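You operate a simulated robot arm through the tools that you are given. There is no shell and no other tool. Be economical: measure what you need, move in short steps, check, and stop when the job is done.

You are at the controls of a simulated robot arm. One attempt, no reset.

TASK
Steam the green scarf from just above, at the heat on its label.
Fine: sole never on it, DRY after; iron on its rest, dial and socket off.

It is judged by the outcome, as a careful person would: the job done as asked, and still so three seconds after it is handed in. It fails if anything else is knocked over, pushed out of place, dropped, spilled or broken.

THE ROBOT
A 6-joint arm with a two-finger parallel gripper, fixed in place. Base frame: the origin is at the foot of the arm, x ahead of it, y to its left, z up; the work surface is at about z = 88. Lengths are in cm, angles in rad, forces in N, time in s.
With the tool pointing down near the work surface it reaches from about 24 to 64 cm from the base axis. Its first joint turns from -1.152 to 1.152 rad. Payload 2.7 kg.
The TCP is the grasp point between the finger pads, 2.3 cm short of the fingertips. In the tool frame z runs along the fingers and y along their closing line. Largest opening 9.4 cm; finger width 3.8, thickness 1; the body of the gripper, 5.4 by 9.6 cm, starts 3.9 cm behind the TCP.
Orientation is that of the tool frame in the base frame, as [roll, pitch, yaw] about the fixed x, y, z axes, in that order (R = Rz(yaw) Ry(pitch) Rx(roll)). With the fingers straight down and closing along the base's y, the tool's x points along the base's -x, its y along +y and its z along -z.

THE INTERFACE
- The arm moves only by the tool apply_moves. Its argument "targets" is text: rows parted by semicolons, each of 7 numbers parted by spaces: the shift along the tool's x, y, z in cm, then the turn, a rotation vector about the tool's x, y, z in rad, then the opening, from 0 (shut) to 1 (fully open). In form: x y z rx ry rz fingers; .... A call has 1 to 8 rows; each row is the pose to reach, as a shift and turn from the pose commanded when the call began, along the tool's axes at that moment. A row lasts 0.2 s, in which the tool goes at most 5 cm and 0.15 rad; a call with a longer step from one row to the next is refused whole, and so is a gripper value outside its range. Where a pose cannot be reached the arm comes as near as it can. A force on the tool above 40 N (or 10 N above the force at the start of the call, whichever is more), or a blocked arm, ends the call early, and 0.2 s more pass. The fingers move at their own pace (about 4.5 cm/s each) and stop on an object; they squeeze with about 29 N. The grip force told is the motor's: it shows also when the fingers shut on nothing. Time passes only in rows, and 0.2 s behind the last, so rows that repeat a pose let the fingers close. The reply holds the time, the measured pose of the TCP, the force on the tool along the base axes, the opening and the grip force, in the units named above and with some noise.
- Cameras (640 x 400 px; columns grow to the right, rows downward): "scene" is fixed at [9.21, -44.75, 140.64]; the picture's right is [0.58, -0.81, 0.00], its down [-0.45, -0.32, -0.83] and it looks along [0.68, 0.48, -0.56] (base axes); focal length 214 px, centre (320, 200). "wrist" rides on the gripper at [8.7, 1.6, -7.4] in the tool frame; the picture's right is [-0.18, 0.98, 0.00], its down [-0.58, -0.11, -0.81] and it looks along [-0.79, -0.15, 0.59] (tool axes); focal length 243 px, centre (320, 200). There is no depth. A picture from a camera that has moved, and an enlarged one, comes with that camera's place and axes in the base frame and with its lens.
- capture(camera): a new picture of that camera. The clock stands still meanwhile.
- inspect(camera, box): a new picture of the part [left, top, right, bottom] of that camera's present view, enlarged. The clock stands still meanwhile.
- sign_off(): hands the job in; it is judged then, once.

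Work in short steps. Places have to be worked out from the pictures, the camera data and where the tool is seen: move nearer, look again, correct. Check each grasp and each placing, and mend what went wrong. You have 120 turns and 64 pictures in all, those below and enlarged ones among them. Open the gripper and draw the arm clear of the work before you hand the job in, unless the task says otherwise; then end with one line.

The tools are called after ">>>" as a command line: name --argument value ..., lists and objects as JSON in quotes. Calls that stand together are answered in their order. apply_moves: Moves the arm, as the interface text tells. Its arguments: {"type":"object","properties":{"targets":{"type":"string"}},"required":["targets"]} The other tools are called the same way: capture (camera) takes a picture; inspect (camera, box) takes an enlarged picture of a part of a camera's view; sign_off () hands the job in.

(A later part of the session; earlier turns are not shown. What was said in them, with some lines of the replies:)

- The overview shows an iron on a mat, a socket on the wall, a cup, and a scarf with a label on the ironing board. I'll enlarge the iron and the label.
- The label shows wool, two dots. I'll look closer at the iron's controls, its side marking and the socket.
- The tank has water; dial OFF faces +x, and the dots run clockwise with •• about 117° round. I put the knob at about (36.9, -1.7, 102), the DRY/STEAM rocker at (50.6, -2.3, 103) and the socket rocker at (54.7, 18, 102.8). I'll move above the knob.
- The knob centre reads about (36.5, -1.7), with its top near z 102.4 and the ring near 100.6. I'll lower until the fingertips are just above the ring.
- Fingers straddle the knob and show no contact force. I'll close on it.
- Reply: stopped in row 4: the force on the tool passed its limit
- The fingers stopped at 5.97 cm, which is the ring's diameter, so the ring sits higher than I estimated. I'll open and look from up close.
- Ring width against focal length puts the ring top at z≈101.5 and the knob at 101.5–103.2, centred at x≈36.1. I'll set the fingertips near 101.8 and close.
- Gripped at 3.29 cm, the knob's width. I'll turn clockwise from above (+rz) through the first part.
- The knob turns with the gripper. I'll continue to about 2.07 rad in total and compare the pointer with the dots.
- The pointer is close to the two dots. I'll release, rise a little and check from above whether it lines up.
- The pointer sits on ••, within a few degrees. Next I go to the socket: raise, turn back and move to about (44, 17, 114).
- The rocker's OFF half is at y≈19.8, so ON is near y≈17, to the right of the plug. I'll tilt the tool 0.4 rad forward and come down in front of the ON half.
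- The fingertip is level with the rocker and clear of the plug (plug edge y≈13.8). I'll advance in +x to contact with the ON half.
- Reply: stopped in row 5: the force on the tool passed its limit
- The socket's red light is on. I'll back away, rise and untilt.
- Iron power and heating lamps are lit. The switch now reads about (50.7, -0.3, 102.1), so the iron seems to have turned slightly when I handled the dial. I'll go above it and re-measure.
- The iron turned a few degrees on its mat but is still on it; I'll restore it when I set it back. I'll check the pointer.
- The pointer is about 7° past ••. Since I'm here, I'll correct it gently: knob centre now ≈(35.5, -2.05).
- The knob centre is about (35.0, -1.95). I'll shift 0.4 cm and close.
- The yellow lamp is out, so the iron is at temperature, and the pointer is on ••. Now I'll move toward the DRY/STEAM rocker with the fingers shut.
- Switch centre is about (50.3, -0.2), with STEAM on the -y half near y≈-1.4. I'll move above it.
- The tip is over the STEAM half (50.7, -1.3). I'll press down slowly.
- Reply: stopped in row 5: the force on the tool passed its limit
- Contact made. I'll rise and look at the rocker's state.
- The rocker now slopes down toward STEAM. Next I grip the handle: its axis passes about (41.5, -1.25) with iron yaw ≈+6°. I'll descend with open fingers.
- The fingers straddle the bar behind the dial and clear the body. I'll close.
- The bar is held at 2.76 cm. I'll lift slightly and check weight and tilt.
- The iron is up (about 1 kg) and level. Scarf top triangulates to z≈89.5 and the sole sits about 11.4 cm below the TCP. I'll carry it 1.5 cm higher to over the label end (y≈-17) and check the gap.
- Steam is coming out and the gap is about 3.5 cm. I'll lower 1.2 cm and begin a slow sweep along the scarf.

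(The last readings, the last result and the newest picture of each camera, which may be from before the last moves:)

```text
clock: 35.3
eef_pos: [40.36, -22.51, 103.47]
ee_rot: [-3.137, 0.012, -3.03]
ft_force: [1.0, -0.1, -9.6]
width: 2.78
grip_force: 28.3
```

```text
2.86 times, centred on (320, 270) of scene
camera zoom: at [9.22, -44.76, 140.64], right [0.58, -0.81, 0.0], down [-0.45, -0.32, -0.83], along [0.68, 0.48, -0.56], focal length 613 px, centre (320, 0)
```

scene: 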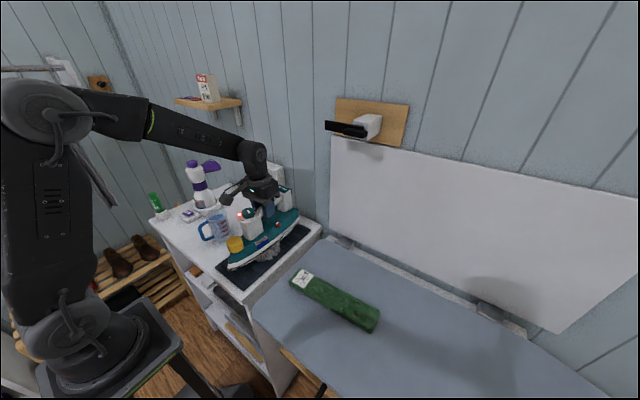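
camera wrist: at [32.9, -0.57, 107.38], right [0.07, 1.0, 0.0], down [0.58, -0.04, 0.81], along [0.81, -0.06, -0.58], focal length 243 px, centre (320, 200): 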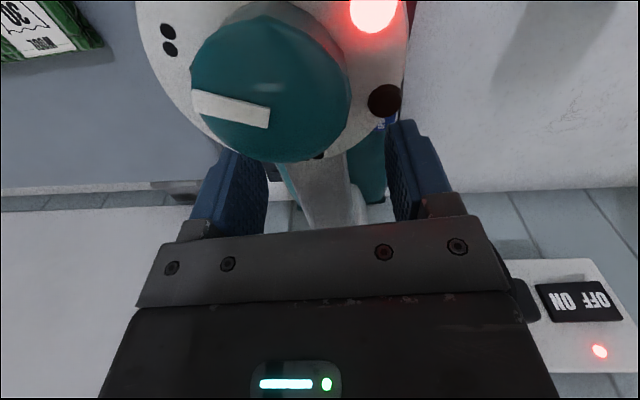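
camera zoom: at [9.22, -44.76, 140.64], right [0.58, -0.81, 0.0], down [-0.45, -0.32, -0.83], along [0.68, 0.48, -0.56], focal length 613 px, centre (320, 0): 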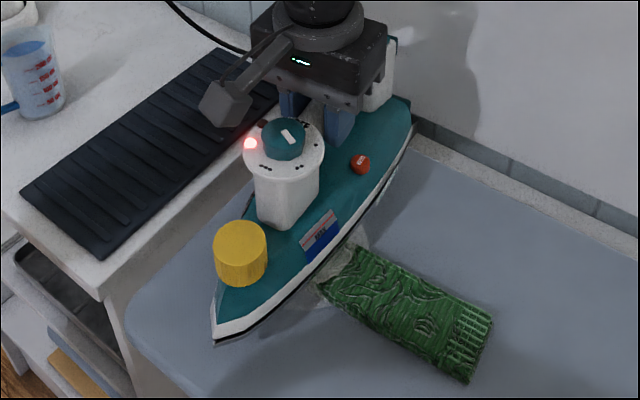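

Steam is going onto the scarf with the sole clear above it. I'll continue the sweep.

>>> apply_moves --targets "0.05 -0.8 0 0 0 0 0.1; 0.1 -1.6 0 0 0 0 0.1; 0.15 -2.4 0 0 0 0 0.1; 0.2 -3.2 0 0 0 0 0.1; 0.25 -4.0 0 0 0 0 0.1; 0.3 -4.8 0 0 0 0 0.1; 0.33 -5.6 0 0 0 0 0.1; 0.36 -6.4 0 0 0 0 0.1"

>>> apply_moves --targets "0.05 -0.8 0 0 0 0 0.1; 0.1 -1.6 0 0 0 0 0.1; 0.15 -2.4 0 0 0 0 0.1; 0.2 -3.2 0 0 0 0 0.1; 0.25 -4.0 0 0 0 0 0.1; 0.3 -4.8 0 0 0 0 0.1; 0.33 -5.6 0 0 0 0 0.1; 0.36 -6.4 0 0 0 0 0.1"

>>> inspect --camera "scene" --box '[280, 210, 440, 350]'

```text
clock: 37.1
eef_pos: [40.8, -28.99, 103.44]
ee_rot: [-3.137, 0.013, -3.03]
ft_force: [-0.5, -0.4, -9.6]
width: 2.8
grip_force: 29.4
```

```text
clock: 38.9
eef_pos: [41.04, -35.34, 103.52]
ee_rot: [-3.136, 0.011, -3.029]
ft_force: [-0.1, 1.4, -10.0]
width: 2.79
grip_force: 29.3
```

```text
2.86 times, centred on (360, 280) of scene
camera zoom: at [9.22, -44.77, 140.63], right [0.58, -0.81, 0.0], down [-0.45, -0.32, -0.83], along [0.68, 0.48, -0.56], focal length 613 px, centre (206, -29)
```

zoom: 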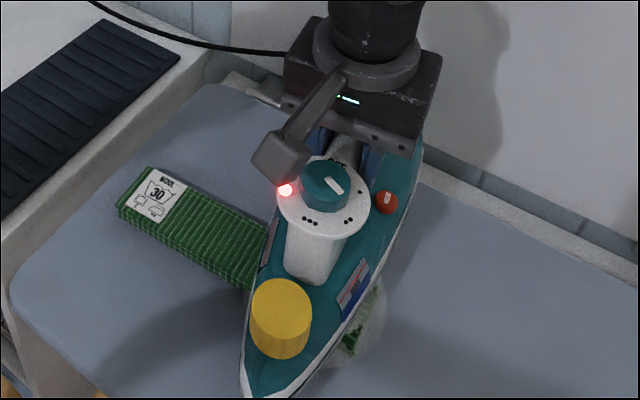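

The steamed part is visibly smooth. I'll continue over the fringe end.

>>> apply_moves --targets "0.05 -0.7 0 0 0 0 0.1; 0.1 -1.4 0 0 0 0 0.1; 0.15 -2.1 0 0 0 0 0.1; 0.2 -2.8 0 0 0 0 0.1; 0.25 -3.5 0 0 0 0 0.1; 0.3 -4.2 0 0 0 0 0.1; 0.33 -4.9 0 0 0 0 0.1; 0.33 -4.9 0 0 0 0 0.1"

>>> apply_moves --targets "0 -0.5 0 0 0 0 0.1; 0 -1 0 0 0 0 0.1; 0 -0.2 0 0 0 0 0.1; -0.1 1.5 0 0 0 0 0.1; -0.2 3.5 0 0 0 0 0.1; -0.3 5.5 0 0 0 0 0.1; -0.4 7.5 0 0 0 0 0.1; -0.5 9.5 0 0 0 0 0.1"

>>> inspect --camera "scene" --box '[280, 210, 440, 350]'

```text
clock: 40.7
eef_pos: [41.26, -40.27, 103.57]
ee_rot: [-3.136, 0.012, -3.03]
ft_force: [-0.4, -0.1, -9.7]
width: 2.76
grip_force: 29.3
```

```text
clock: 42.5
eef_pos: [40.68, -30.69, 103.56]
ee_rot: [-3.134, 0.012, -3.029]
ft_force: [0.5, -0.4, -9.1]
width: 2.78
grip_force: 29.3
```

```text
2.86 times, centred on (360, 280) of scene
camera zoom: at [9.22, -44.76, 140.64], right [0.58, -0.81, 0.0], down [-0.45, -0.32, -0.83], along [0.68, 0.48, -0.56], focal length 613 px, centre (206, -29)
```

zoom: 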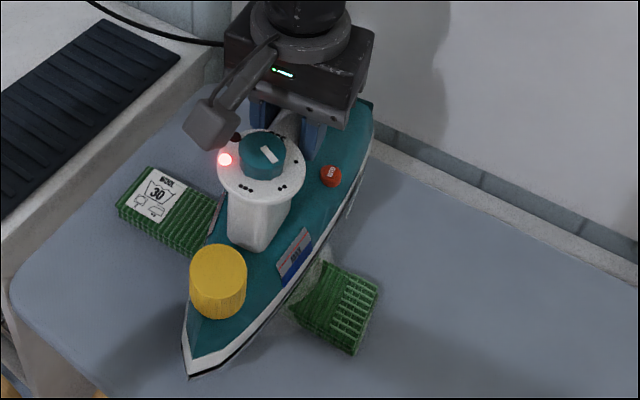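

The fringe end is smooth too. I'll make the return pass back to the label end and view the scarf.

>>> apply_moves --targets "-0.12 1.7 0 0 0 0 0.1; -0.24 3.4 0 0 0 0 0.1; -0.36 5.1 0 0 0 0 0.1; -0.48 6.8 0 0 0 0 0.1; -0.6 8.5 0 0 0 0 0.1; -0.72 10.2 0 0 0 0 0.1; -0.84 11.9 0 0 0 0 0.1; -0.94 13.5 -0.5 0 0 0 0.1"

>>> apply_moves --targets "-0.2 3 -0.8 0 0 0 0.1; -0.6 6 -0.8 0 0 0 0.1; -1.2 9 -0.8 0 0 0 0.1; -1.8 12 -0.8 0 0 0 0.1; -2.2 14 -0.8 0 0 0 0.1; -2.2 14 -0.8 0 0 0 0.1"

>>> capture --camera "scene"

>>> inspect --camera "scene" --box '[280, 260, 390, 340]'

```text
clock: 44.3
eef_pos: [40.12, -17.18, 104.0]
ee_rot: [-3.135, 0.012, -3.03]
ft_force: [0.1, 0.5, -9.6]
width: 2.78
grip_force: 29.1
```

```text
clock: 45.7
eef_pos: [40.78, -3.12, 104.74]
ee_rot: [-3.134, 0.012, -3.03]
ft_force: [0.9, -1.0, -9.2]
width: 2.79
grip_force: 29.3
```

```text
17 pictures are left
```

scene: 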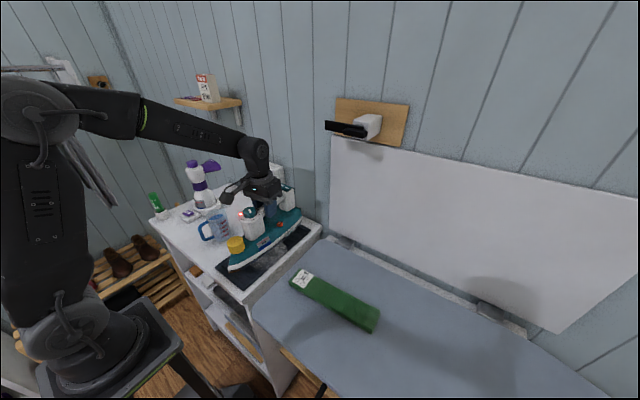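

```text
5.00 times, centred on (335, 300) of scene
camera zoom: at [9.22, -44.75, 140.64], right [0.58, -0.81, 0.0], down [-0.45, -0.32, -0.83], along [0.68, 0.48, -0.56], focal length 1072 px, centre (245, -300)
```

zoom: 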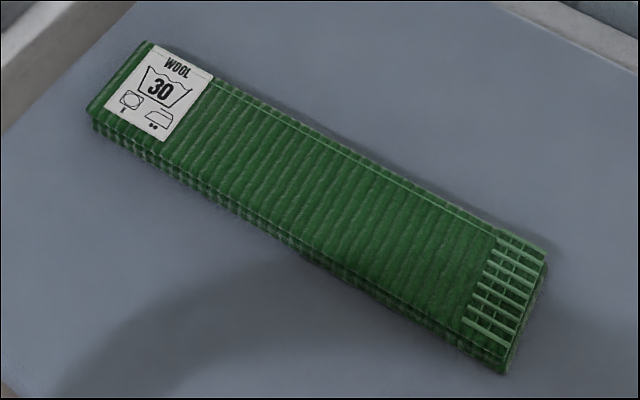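

The whole scarf is smooth and flat. The mat spans x 25.4–54.8, y -8.5–4.8, so I'll straighten the iron to its original pose over the mat centre and lower it.

>>> apply_moves --targets "-1 0.5 0 0 0 0.06 0.1; -2.1 0.97 0 0 0 0.12 0.1; -2.1 0.97 1.5 0 0 0.12 0.1; -2.1 0.97 3 0 0 0.12 0.1; -2.1 0.97 4 0 0 0.12 0.1; -2.1 0.97 4.4 0 0 0.12 0.1; -2.1 0.97 4.6 0 0 0.12 0.1"

>>> inspect --camera "scene" --box '[200, 180, 330, 290]'

```text
clock: 47.3
eef_pos: [42.92, -1.96, 100.02]
ee_rot: [-3.137, 0.013, 3.135]
ft_force: [-0.5, -0.2, -9.4]
width: 2.75
grip_force: 29.0
```

```text
3.64 times, centred on (265, 235) of scene
camera zoom: at [9.22, -44.76, 140.64], right [0.58, -0.81, 0.0], down [-0.45, -0.32, -0.83], along [0.68, 0.48, -0.56], focal length 780 px, centre (520, 73)
```

zoom: 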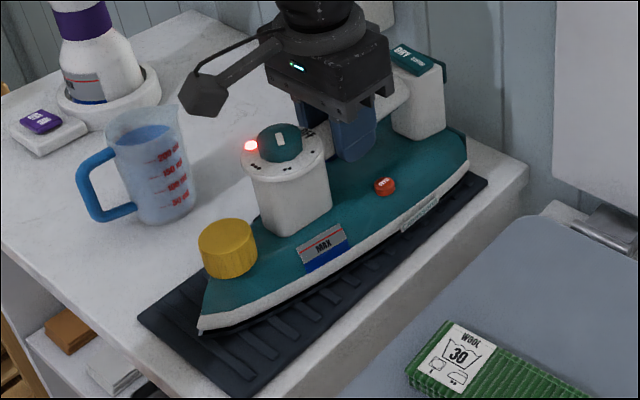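

The iron is still carried, just above the mat. I'll lower in small steps until the weight transfers.

>>> apply_moves --targets "0 0 0.1 0 0 0 0.1; 0 0 0.2 0 0 0 0.1; 0 0 0.3 0 0 0 0.1; 0 0 0.4 0 0 0 0.1; 0 0 0.4 0 0 0 0.1"

```text
clock: 48.5
eef_pos: [42.98, -2.05, 99.87]
ee_rot: [-3.135, 0.02, 3.134]
ft_force: [1.9, -1.0, 19.2]
width: 2.81
grip_force: 28.9
```

It is seated with some downward press. I'll ease off 0.25 cm and release.

>>> apply_moves --targets "0 0 -0.2 0 0 0 0.1; 0 0 -0.25 0 0 0 0.25; 0 0 -0.25 0 0 0 0.45; 0 0 -0.25 0 0 0 0.65; 0 0 -3 0 0 0 0.65; 0 0 -7 0 0 0 0.65; 1 0 -11 0 0 0 0.4; 1 0 -12 0 0 0 0"

>>> capture --camera "wrist"

>>> inspect --camera "scene" --box '[200, 170, 330, 290]'

```text
clock: 50.3
eef_pos: [41.64, -1.97, 111.59]
ee_rot: [-3.137, 0.011, 3.133]
ft_force: [0.3, 0.1, 1.3]
width: 0.92
grip_force: 0.1
```

```text
14 pictures are left
camera wrist: at [33.03, -0.2, 119.0], right [0.19, 0.98, 0.0], down [0.57, -0.11, 0.81], along [0.8, -0.16, -0.58], focal length 243 px, centre (320, 200)
```

wrist: 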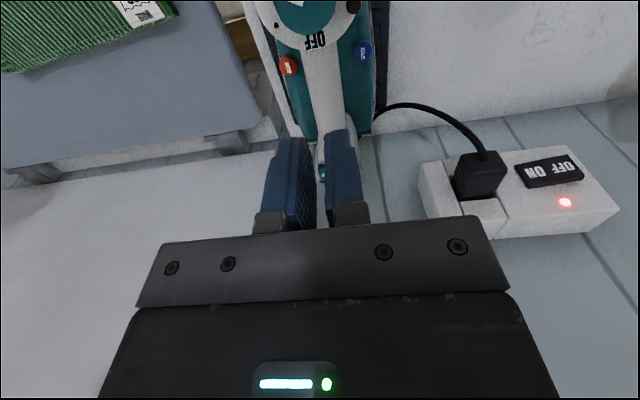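

```text
3.33 times, centred on (265, 230) of scene
camera zoom: at [9.21, -44.75, 140.64], right [0.58, -0.81, 0.0], down [-0.45, -0.32, -0.83], along [0.68, 0.48, -0.56], focal length 715 px, centre (503, 100)
```

zoom: 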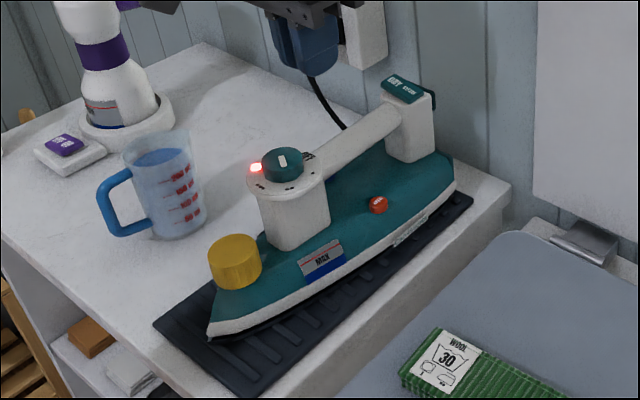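

The iron is on its mat, straight, and clear. The switch is now at about (51.9, -2.4), with DRY near y≈-1. I'll go above the DRY half with the fingers shut.

>>> apply_moves --targets "-3.2 0.3 0 0 0 0 0; -6.4 0.6 0 0 0 0 0; -9.5 1.0 0 0 0 0 0; -9.5 1.0 3 0 0 0 0; -9.5 1.0 4.7 0 0 0 0; -9.5 1.0 4.7 0 0 0 0"

>>> inspect --camera "wrist" --box '[240, 60, 400, 240]'

```text
clock: 51.7
eef_pos: [51.2, -0.99, 107.15]
ee_rot: [-3.136, 0.014, 3.132]
ft_force: [1.4, 0.8, -1.1]
width: 0.0
grip_force: 28.5
```

```text
2.22 times, centred on (320, 150) of wrist
camera zoom: at [42.55, 0.68, 114.47], right [0.19, 0.98, 0.0], down [0.57, -0.11, 0.81], along [0.8, -0.16, -0.58], focal length 539 px, centre (320, 311)
```

zoom: 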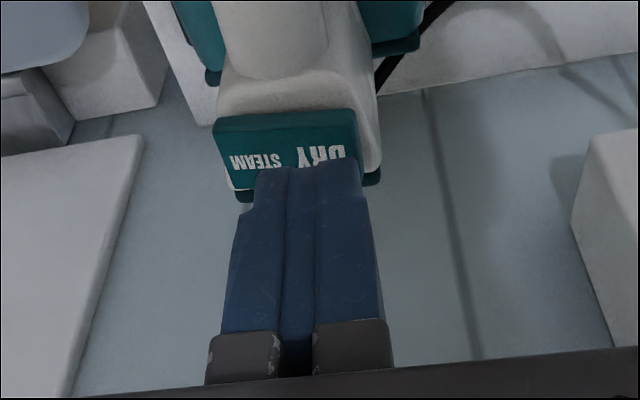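

The tip is over the DRY half (51.7, -1.2). I'll press.

>>> apply_moves --targets "-0.3 0.1 1 0 0 0 0; -0.3 0.1 1.8 0 0 0 0; -0.3 0.1 2.2 0 0 0 0; -0.3 0.1 2.6 0 0 0 0; -0.3 0.1 2.9 0 0 0 0; -0.3 0.1 3.2 0 0 0 0"

>>> apply_moves --targets "0 0 -2.5 0 0 0 0; 4 0 -6 0 0 0 0; 8.5 0 -8 0 0 0 0; 13 0 -8.5 0 0 0 0.4; 14 -0.7 -8.5 0 0 0 0.55; 14 -0.7 -8.5 0 0 0 0.55"

>>> capture --camera "wrist"

>>> inspect --camera "scene" --box '[225, 175, 315, 235]'

```text
clock: 53.2
eef_pos: [51.58, -0.64, 104.54]
ee_rot: [-3.136, 0.023, 3.135]
ft_force: [-6.5, 1.2, 6.9]
width: 0.0
grip_force: 28.5
stopped in row 6: the force on the tool passed its limit (the readings are from after the stop); the commanded pose is now the measured one
```

```text
refused: row 2 steps farther than a row can; nothing moved
```

```text
11 pictures are left
camera wrist: at [42.93, 0.89, 111.81], right [0.19, 0.98, 0.0], down [0.56, -0.11, 0.82], along [0.8, -0.16, -0.57], focal length 243 px, centre (320, 200)
```

wrist: 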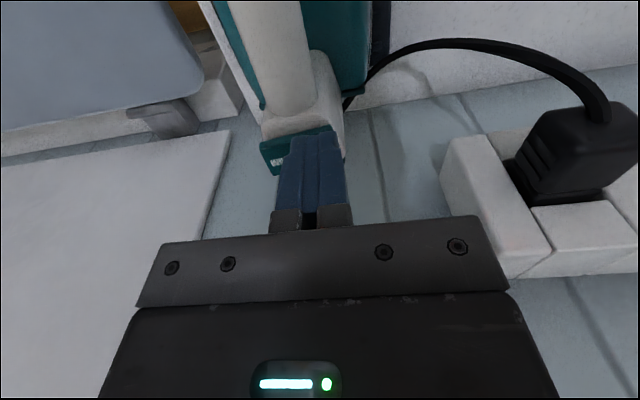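

```text
6.67 times, centred on (270, 205) of scene
camera zoom: at [9.18, -44.75, 140.64], right [0.58, -0.81, 0.0], down [-0.45, -0.32, -0.83], along [0.68, 0.48, -0.56], focal length 1430 px, centre (653, 167)
```

zoom: 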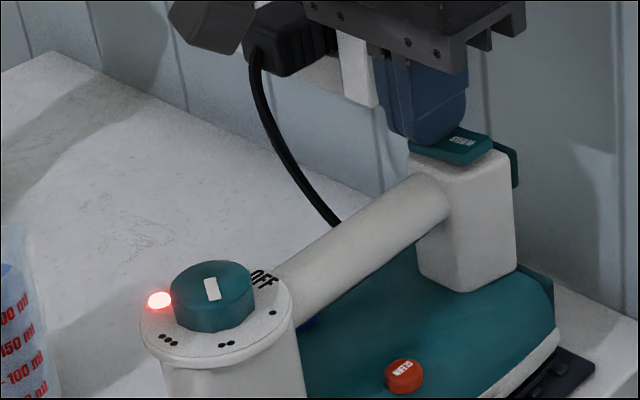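

STEAM half is now raised, so it is on DRY. I'll retract toward the dial and pre-rotate the wrist by +2.07 rad, the range that worked before.

>>> apply_moves --targets "0 0 -2.5 0 0 0 0; 2 -0.3 -6 0 0 0.1 0; 5 -0.6 -8 0 0 0.24 0; 8 -0.9 -8.5 0 0 0.38 0.2; 11 -1.1 -8.5 0 0 0.52 0.4; 14 -1.3 -8.5 0 0 0.66 0.55; 15.2 -1.36 -8.5 0 0 0.8 0.55; 15.2 -1.36 -8.5 0 0 0.94 0.55"

>>> apply_moves --targets "0 0 0 0 0 0.14 0.55; 0 0 0 0 0 0.28 0.55; 0 0 0 0 0 0.42 0.55; 0 0 0 0 0 0.56 0.55; 0 0 0 0 0 0.70 0.55; 0 0 0 0 0 0.84 0.55; 0 0 0 0 0 0.98 0.55; 0 0 0 0 0 1.12 0.55"

>>> inspect --camera "wrist" --box '[230, 20, 410, 140]'

```text
clock: 55.0
eef_pos: [36.26, -1.92, 112.7]
ee_rot: [3.125, 0.017, 2.191]
ft_force: [0.0, 0.2, 0.3]
width: 5.16
grip_force: 0.1
```

```text
clock: 56.8
eef_pos: [36.36, -2.01, 112.66]
ee_rot: [3.119, -0.007, 1.073]
ft_force: [-0.2, 0.3, 0.6]
width: 5.18
grip_force: 0.1
```

```text
3.33 times, centred on (320, 80) of wrist
camera zoom: at [41.78, 4.79, 120.17], right [0.77, -0.63, 0.02], down [-0.39, -0.45, 0.8], along [-0.5, -0.63, -0.6], focal length 809 px, centre (320, 600)
```

zoom: 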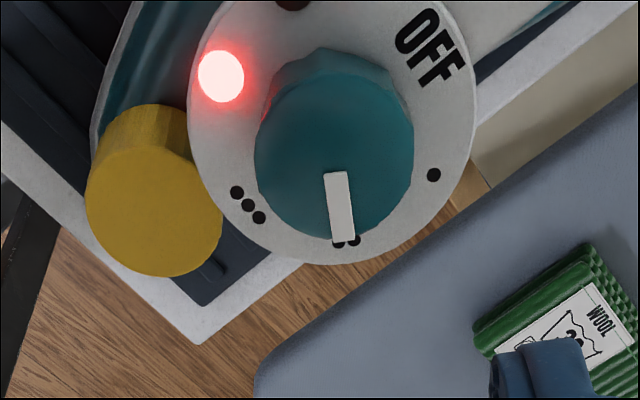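

The pointer is squarely on ••, and the knob reads about (37.2, -1.7). I'll lower to just above it and re-check centring.

>>> apply_moves --targets "0.3 0.25 3 0 0 0 0.55; 0.69 0.53 5.5 0 0 0 0.55; 0.69 0.53 6.6 0 0 0 0.55; 0.69 0.53 6.6 0 0 0 0.55"

>>> inspect --camera "wrist" --box '[230, 60, 410, 200]'

```text
clock: 57.8
eef_pos: [37.13, -1.78, 106.09]
ee_rot: [3.12, -0.008, 1.072]
ft_force: [0.3, 0.7, 0.2]
width: 5.16
grip_force: 0.1
```

```text
2.86 times, centred on (320, 130) of wrist
camera zoom: at [42.69, 5.08, 113.58], right [0.78, -0.63, 0.02], down [-0.39, -0.46, 0.8], along [-0.5, -0.63, -0.6], focal length 693 px, centre (320, 400)
```

zoom: 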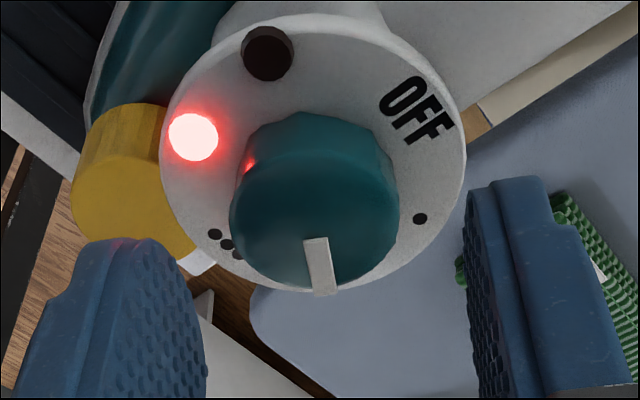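

The knob is about 0.4 cm further toward tool +x. I'll correct, lower to grip height and close.

>>> apply_moves --targets "0.4 -0.05 0.5 0 0 0 0.55; 0.4 -0.05 1.4 0 0 0 0.55; 0.4 -0.05 1.95 0 0 0 0.55; 0.4 -0.05 1.95 0 0 0 0.4; 0.4 -0.05 1.95 0 0 0 0.25; 0.4 -0.05 1.95 0 0 0 0.15; 0.4 -0.05 1.95 0 0 0 0.15"

```text
clock: 59.4
eef_pos: [37.41, -1.36, 104.1]
ee_rot: [3.119, -0.004, 1.074]
ft_force: [-6.3, -2.2, -0.1]
width: 3.3
grip_force: 28.5
```

Knob gripped at 3.30 cm. I'll turn it counter-clockwise from above, back to OFF.

>>> apply_moves --targets "0 0 0 0 0 -0.13 0.15; 0 0 0 0 0 -0.26 0.15; 0 0 0 0 0 -0.39 0.15; 0 0 0 0 0 -0.52 0.15; 0 0 0 0 0 -0.65 0.15; 0 0 0 0 0 -0.78 0.15; 0 0 0 0 0 -0.91 0.15; 0 0 0 0 0 -1.04 0.15"

>>> apply_moves --targets "0 0 0 0 0 -0.13 0.15; 0 0 0 0 0 -0.26 0.15; 0 0 0 0 0 -0.39 0.15; 0 0 0 0 0 -0.52 0.15; 0 0 0 0 0 -0.65 0.15; 0 0 0 0 0 -0.78 0.15; 0 0 0 0 0 -0.91 0.15; 0 0 0 0 0 -1.04 0.15"

>>> apply_moves --targets "0 0 0 0 0 0 0.35; 0 0 0 0 0 0 0.55; 0 0 -3 0 0 0 0.55; 0 0 -7 0 0 0 0.55; 0 0 -7 0 0 0 0.55"

>>> inspect --camera "wrist" --box '[230, 20, 410, 140]'

```text
clock: 61.2
eef_pos: [37.28, -1.44, 104.24]
ee_rot: [3.129, 0.015, 2.115]
ft_force: [-16.1, -9.2, 12.0]
width: 3.29
grip_force: 29.1
```

```text
clock: 63.0
eef_pos: [37.5, -1.28, 104.04]
ee_rot: [-3.136, 0.023, -3.127]
ft_force: [2.3, -1.0, -0.7]
width: 3.27
grip_force: 28.9
```

```text
clock: 64.2
eef_pos: [37.22, -1.15, 111.24]
ee_rot: [-3.136, 0.022, -3.128]
ft_force: [-0.9, 1.2, 0.5]
width: 5.19
grip_force: 0.2
```

```text
3.33 times, centred on (320, 80) of wrist
camera zoom: at [28.42, 0.3, 118.39], right [0.17, 0.99, 0.0], down [0.56, -0.1, 0.82], along [0.81, -0.14, -0.57], focal length 809 px, centre (320, 600)
```

zoom: 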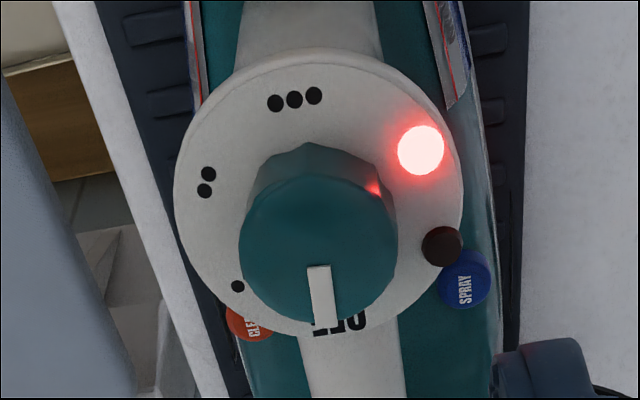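

The pointer is within about 2° of OFF. Next is the socket: I'll move in front of its OFF half (y≈19.7).

>>> apply_moves --targets "0 2 -2.8 0 0 0 0.3; -1.2 6 -2.8 0 0 0 0; -2.4 10 -2.8 0 0 0 0; -3.9 14 -2.8 0 0 0 0; -5.4 17.5 -2.8 0 0 0 0; -7.2 20.8 -2.8 0 0 0 0; -7.2 20.8 -2.8 0 0 0 0"

>>> apply_moves --targets "-1 0 2 0 -0.1 0 0; -2 0 4.5 0 -0.2 0 0; -2.8 0 7 0 -0.3 0 0; -3 0 9 0 -0.4 0 0; -3 0 9.6 0 -0.42 0 0"

>>> capture --camera "wrist"

```text
clock: 65.8
eef_pos: [44.21, 19.74, 113.86]
ee_rot: [-3.136, 0.022, -3.13]
ft_force: [-0.3, 0.7, -0.8]
width: 0.01
grip_force: 28.6
```

```text
clock: 67.0
eef_pos: [47.24, 19.55, 104.42]
ee_rot: [-3.138, 0.444, -3.127]
ft_force: [0.2, -0.1, -0.1]
width: 0.01
grip_force: 29.3
```

```text
6 pictures are left
camera wrist: at [36.4, 21.09, 107.36], right [0.15, 0.99, 0.07], down [0.18, -0.1, 0.98], along [0.97, -0.14, -0.19], focal length 243 px, centre (320, 200)
```

wrist: 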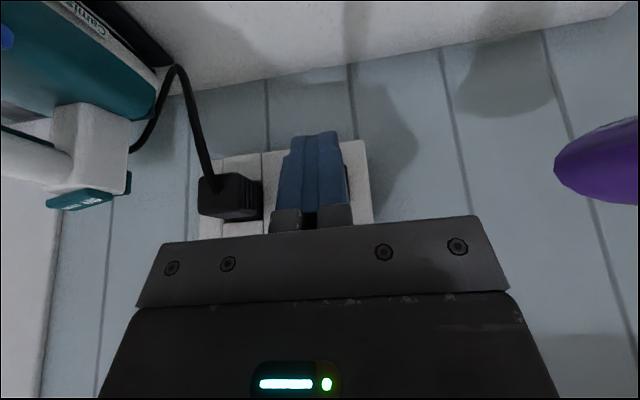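

Aligned with the OFF half. I'll push forward.

>>> apply_moves --targets "-1.8 0 0.86 0 0 0 0; -3.2 0 1.52 0 0 0 0; -4.0 0 1.9 0 0 0 0; -4.5 0 2.14 0 0 0 0; -4.9 0 2.33 0 0 0 0; -5.3 0 2.52 0 0 0 0"

>>> inspect --camera "scene" --box '[215, 140, 325, 240]'

```text
clock: 68.2
eef_pos: [52.08, 19.91, 104.45]
ee_rot: [-3.132, 0.432, -3.13]
ft_force: [-14.9, -2.8, 8.7]
width: 0.0
grip_force: 28.7
stopped in row 5: the force on the tool passed its limit (the readings are from after the stop); the commanded pose is now the measured one
```

```text
4.00 times, centred on (270, 190) of scene
camera zoom: at [9.15, -44.77, 140.64], right [0.58, -0.81, 0.0], down [-0.45, -0.32, -0.83], along [0.68, 0.48, -0.56], focal length 858 px, centre (520, 240)
```

zoom: 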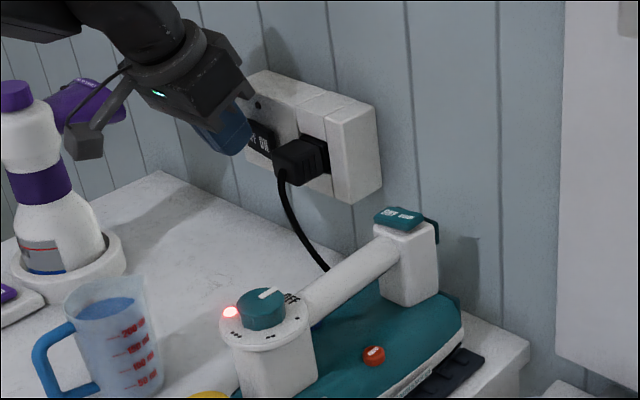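

The socket light is out. I'll back away, rise clear and let a moment pass.

>>> apply_moves --targets "2.3 0 -1.05 0 0 0 0; 4.5 0 -2.1 0 0 0 0; 4 0 -6 0 0.1 0 0; 3 0 -10 0 0.2 0 0.3; 5 0 -13 0 0.3 0 0.6; 6 0 -16 0 0.42 0 1; 8 0 -20 0 0.42 0 1; 8 0 -20 0 0.42 0 1"

>>> apply_moves --targets "2 -3 -1 0 0 0 1; 4 -7 -2 0 0 0 1; 6 -11 -3 0 0 0 1; 7 -15 -3 0 0 0 1; 7 -19 -3 0 0 0 1; 7 -22 -3 0 0 0 1; 7 -22 -3 0 0 0 1"

>>> capture --camera "scene"

>>> inspect --camera "scene" --box '[210, 150, 320, 250]'

```text
clock: 70.0
eef_pos: [36.55, 19.65, 119.27]
ee_rot: [-3.134, 0.011, -3.131]
ft_force: [-0.2, 0.1, -0.4]
width: 9.42
grip_force: 0.0
```

```text
clock: 71.6
eef_pos: [29.86, -2.39, 122.3]
ee_rot: [-3.133, 0.013, -3.13]
ft_force: [0.3, 0.2, -1.5]
width: 9.4
grip_force: 0.0
```

```text
4 pictures are left
```

scene: 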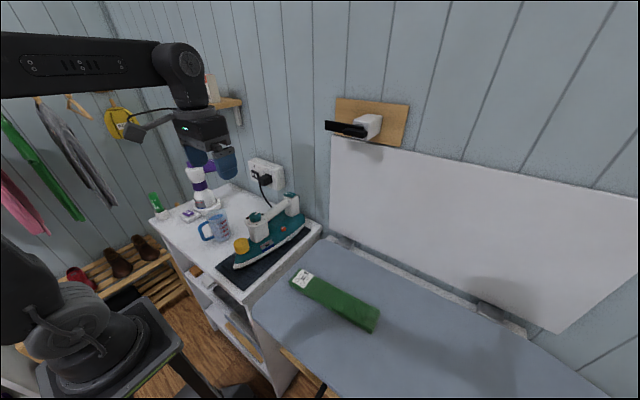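

```text
4.00 times, centred on (265, 200) of scene
camera zoom: at [9.21, -44.76, 140.64], right [0.58, -0.81, 0.0], down [-0.45, -0.32, -0.83], along [0.68, 0.48, -0.56], focal length 858 px, centre (540, 200)
```

zoom: 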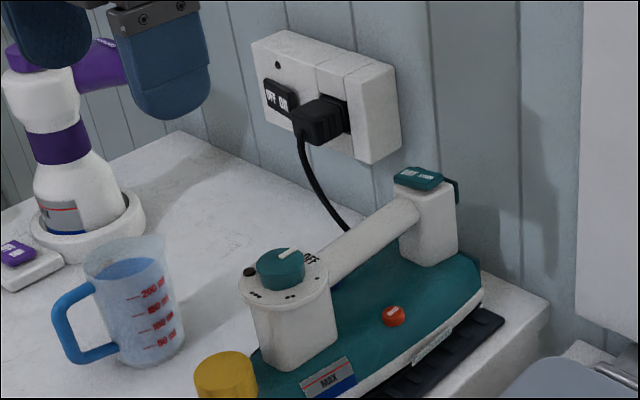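

All lamps are dark, the dial is at OFF, the rocker is on DRY, the iron sits on its mat and the scarf is smooth. The gripper is open and clear, so I'll hand in.

>>> sign_off

```text
The job is handed in.
```

The green scarf is steamed smooth at its label's two-dot (wool) heat, and the sole stayed about 2–3 cm above it. The iron is back on its mat and set to DRY, with the dial and socket off. The iron did shift a few degrees on the mat while I was setting the dial; I straightened it when I put it back.
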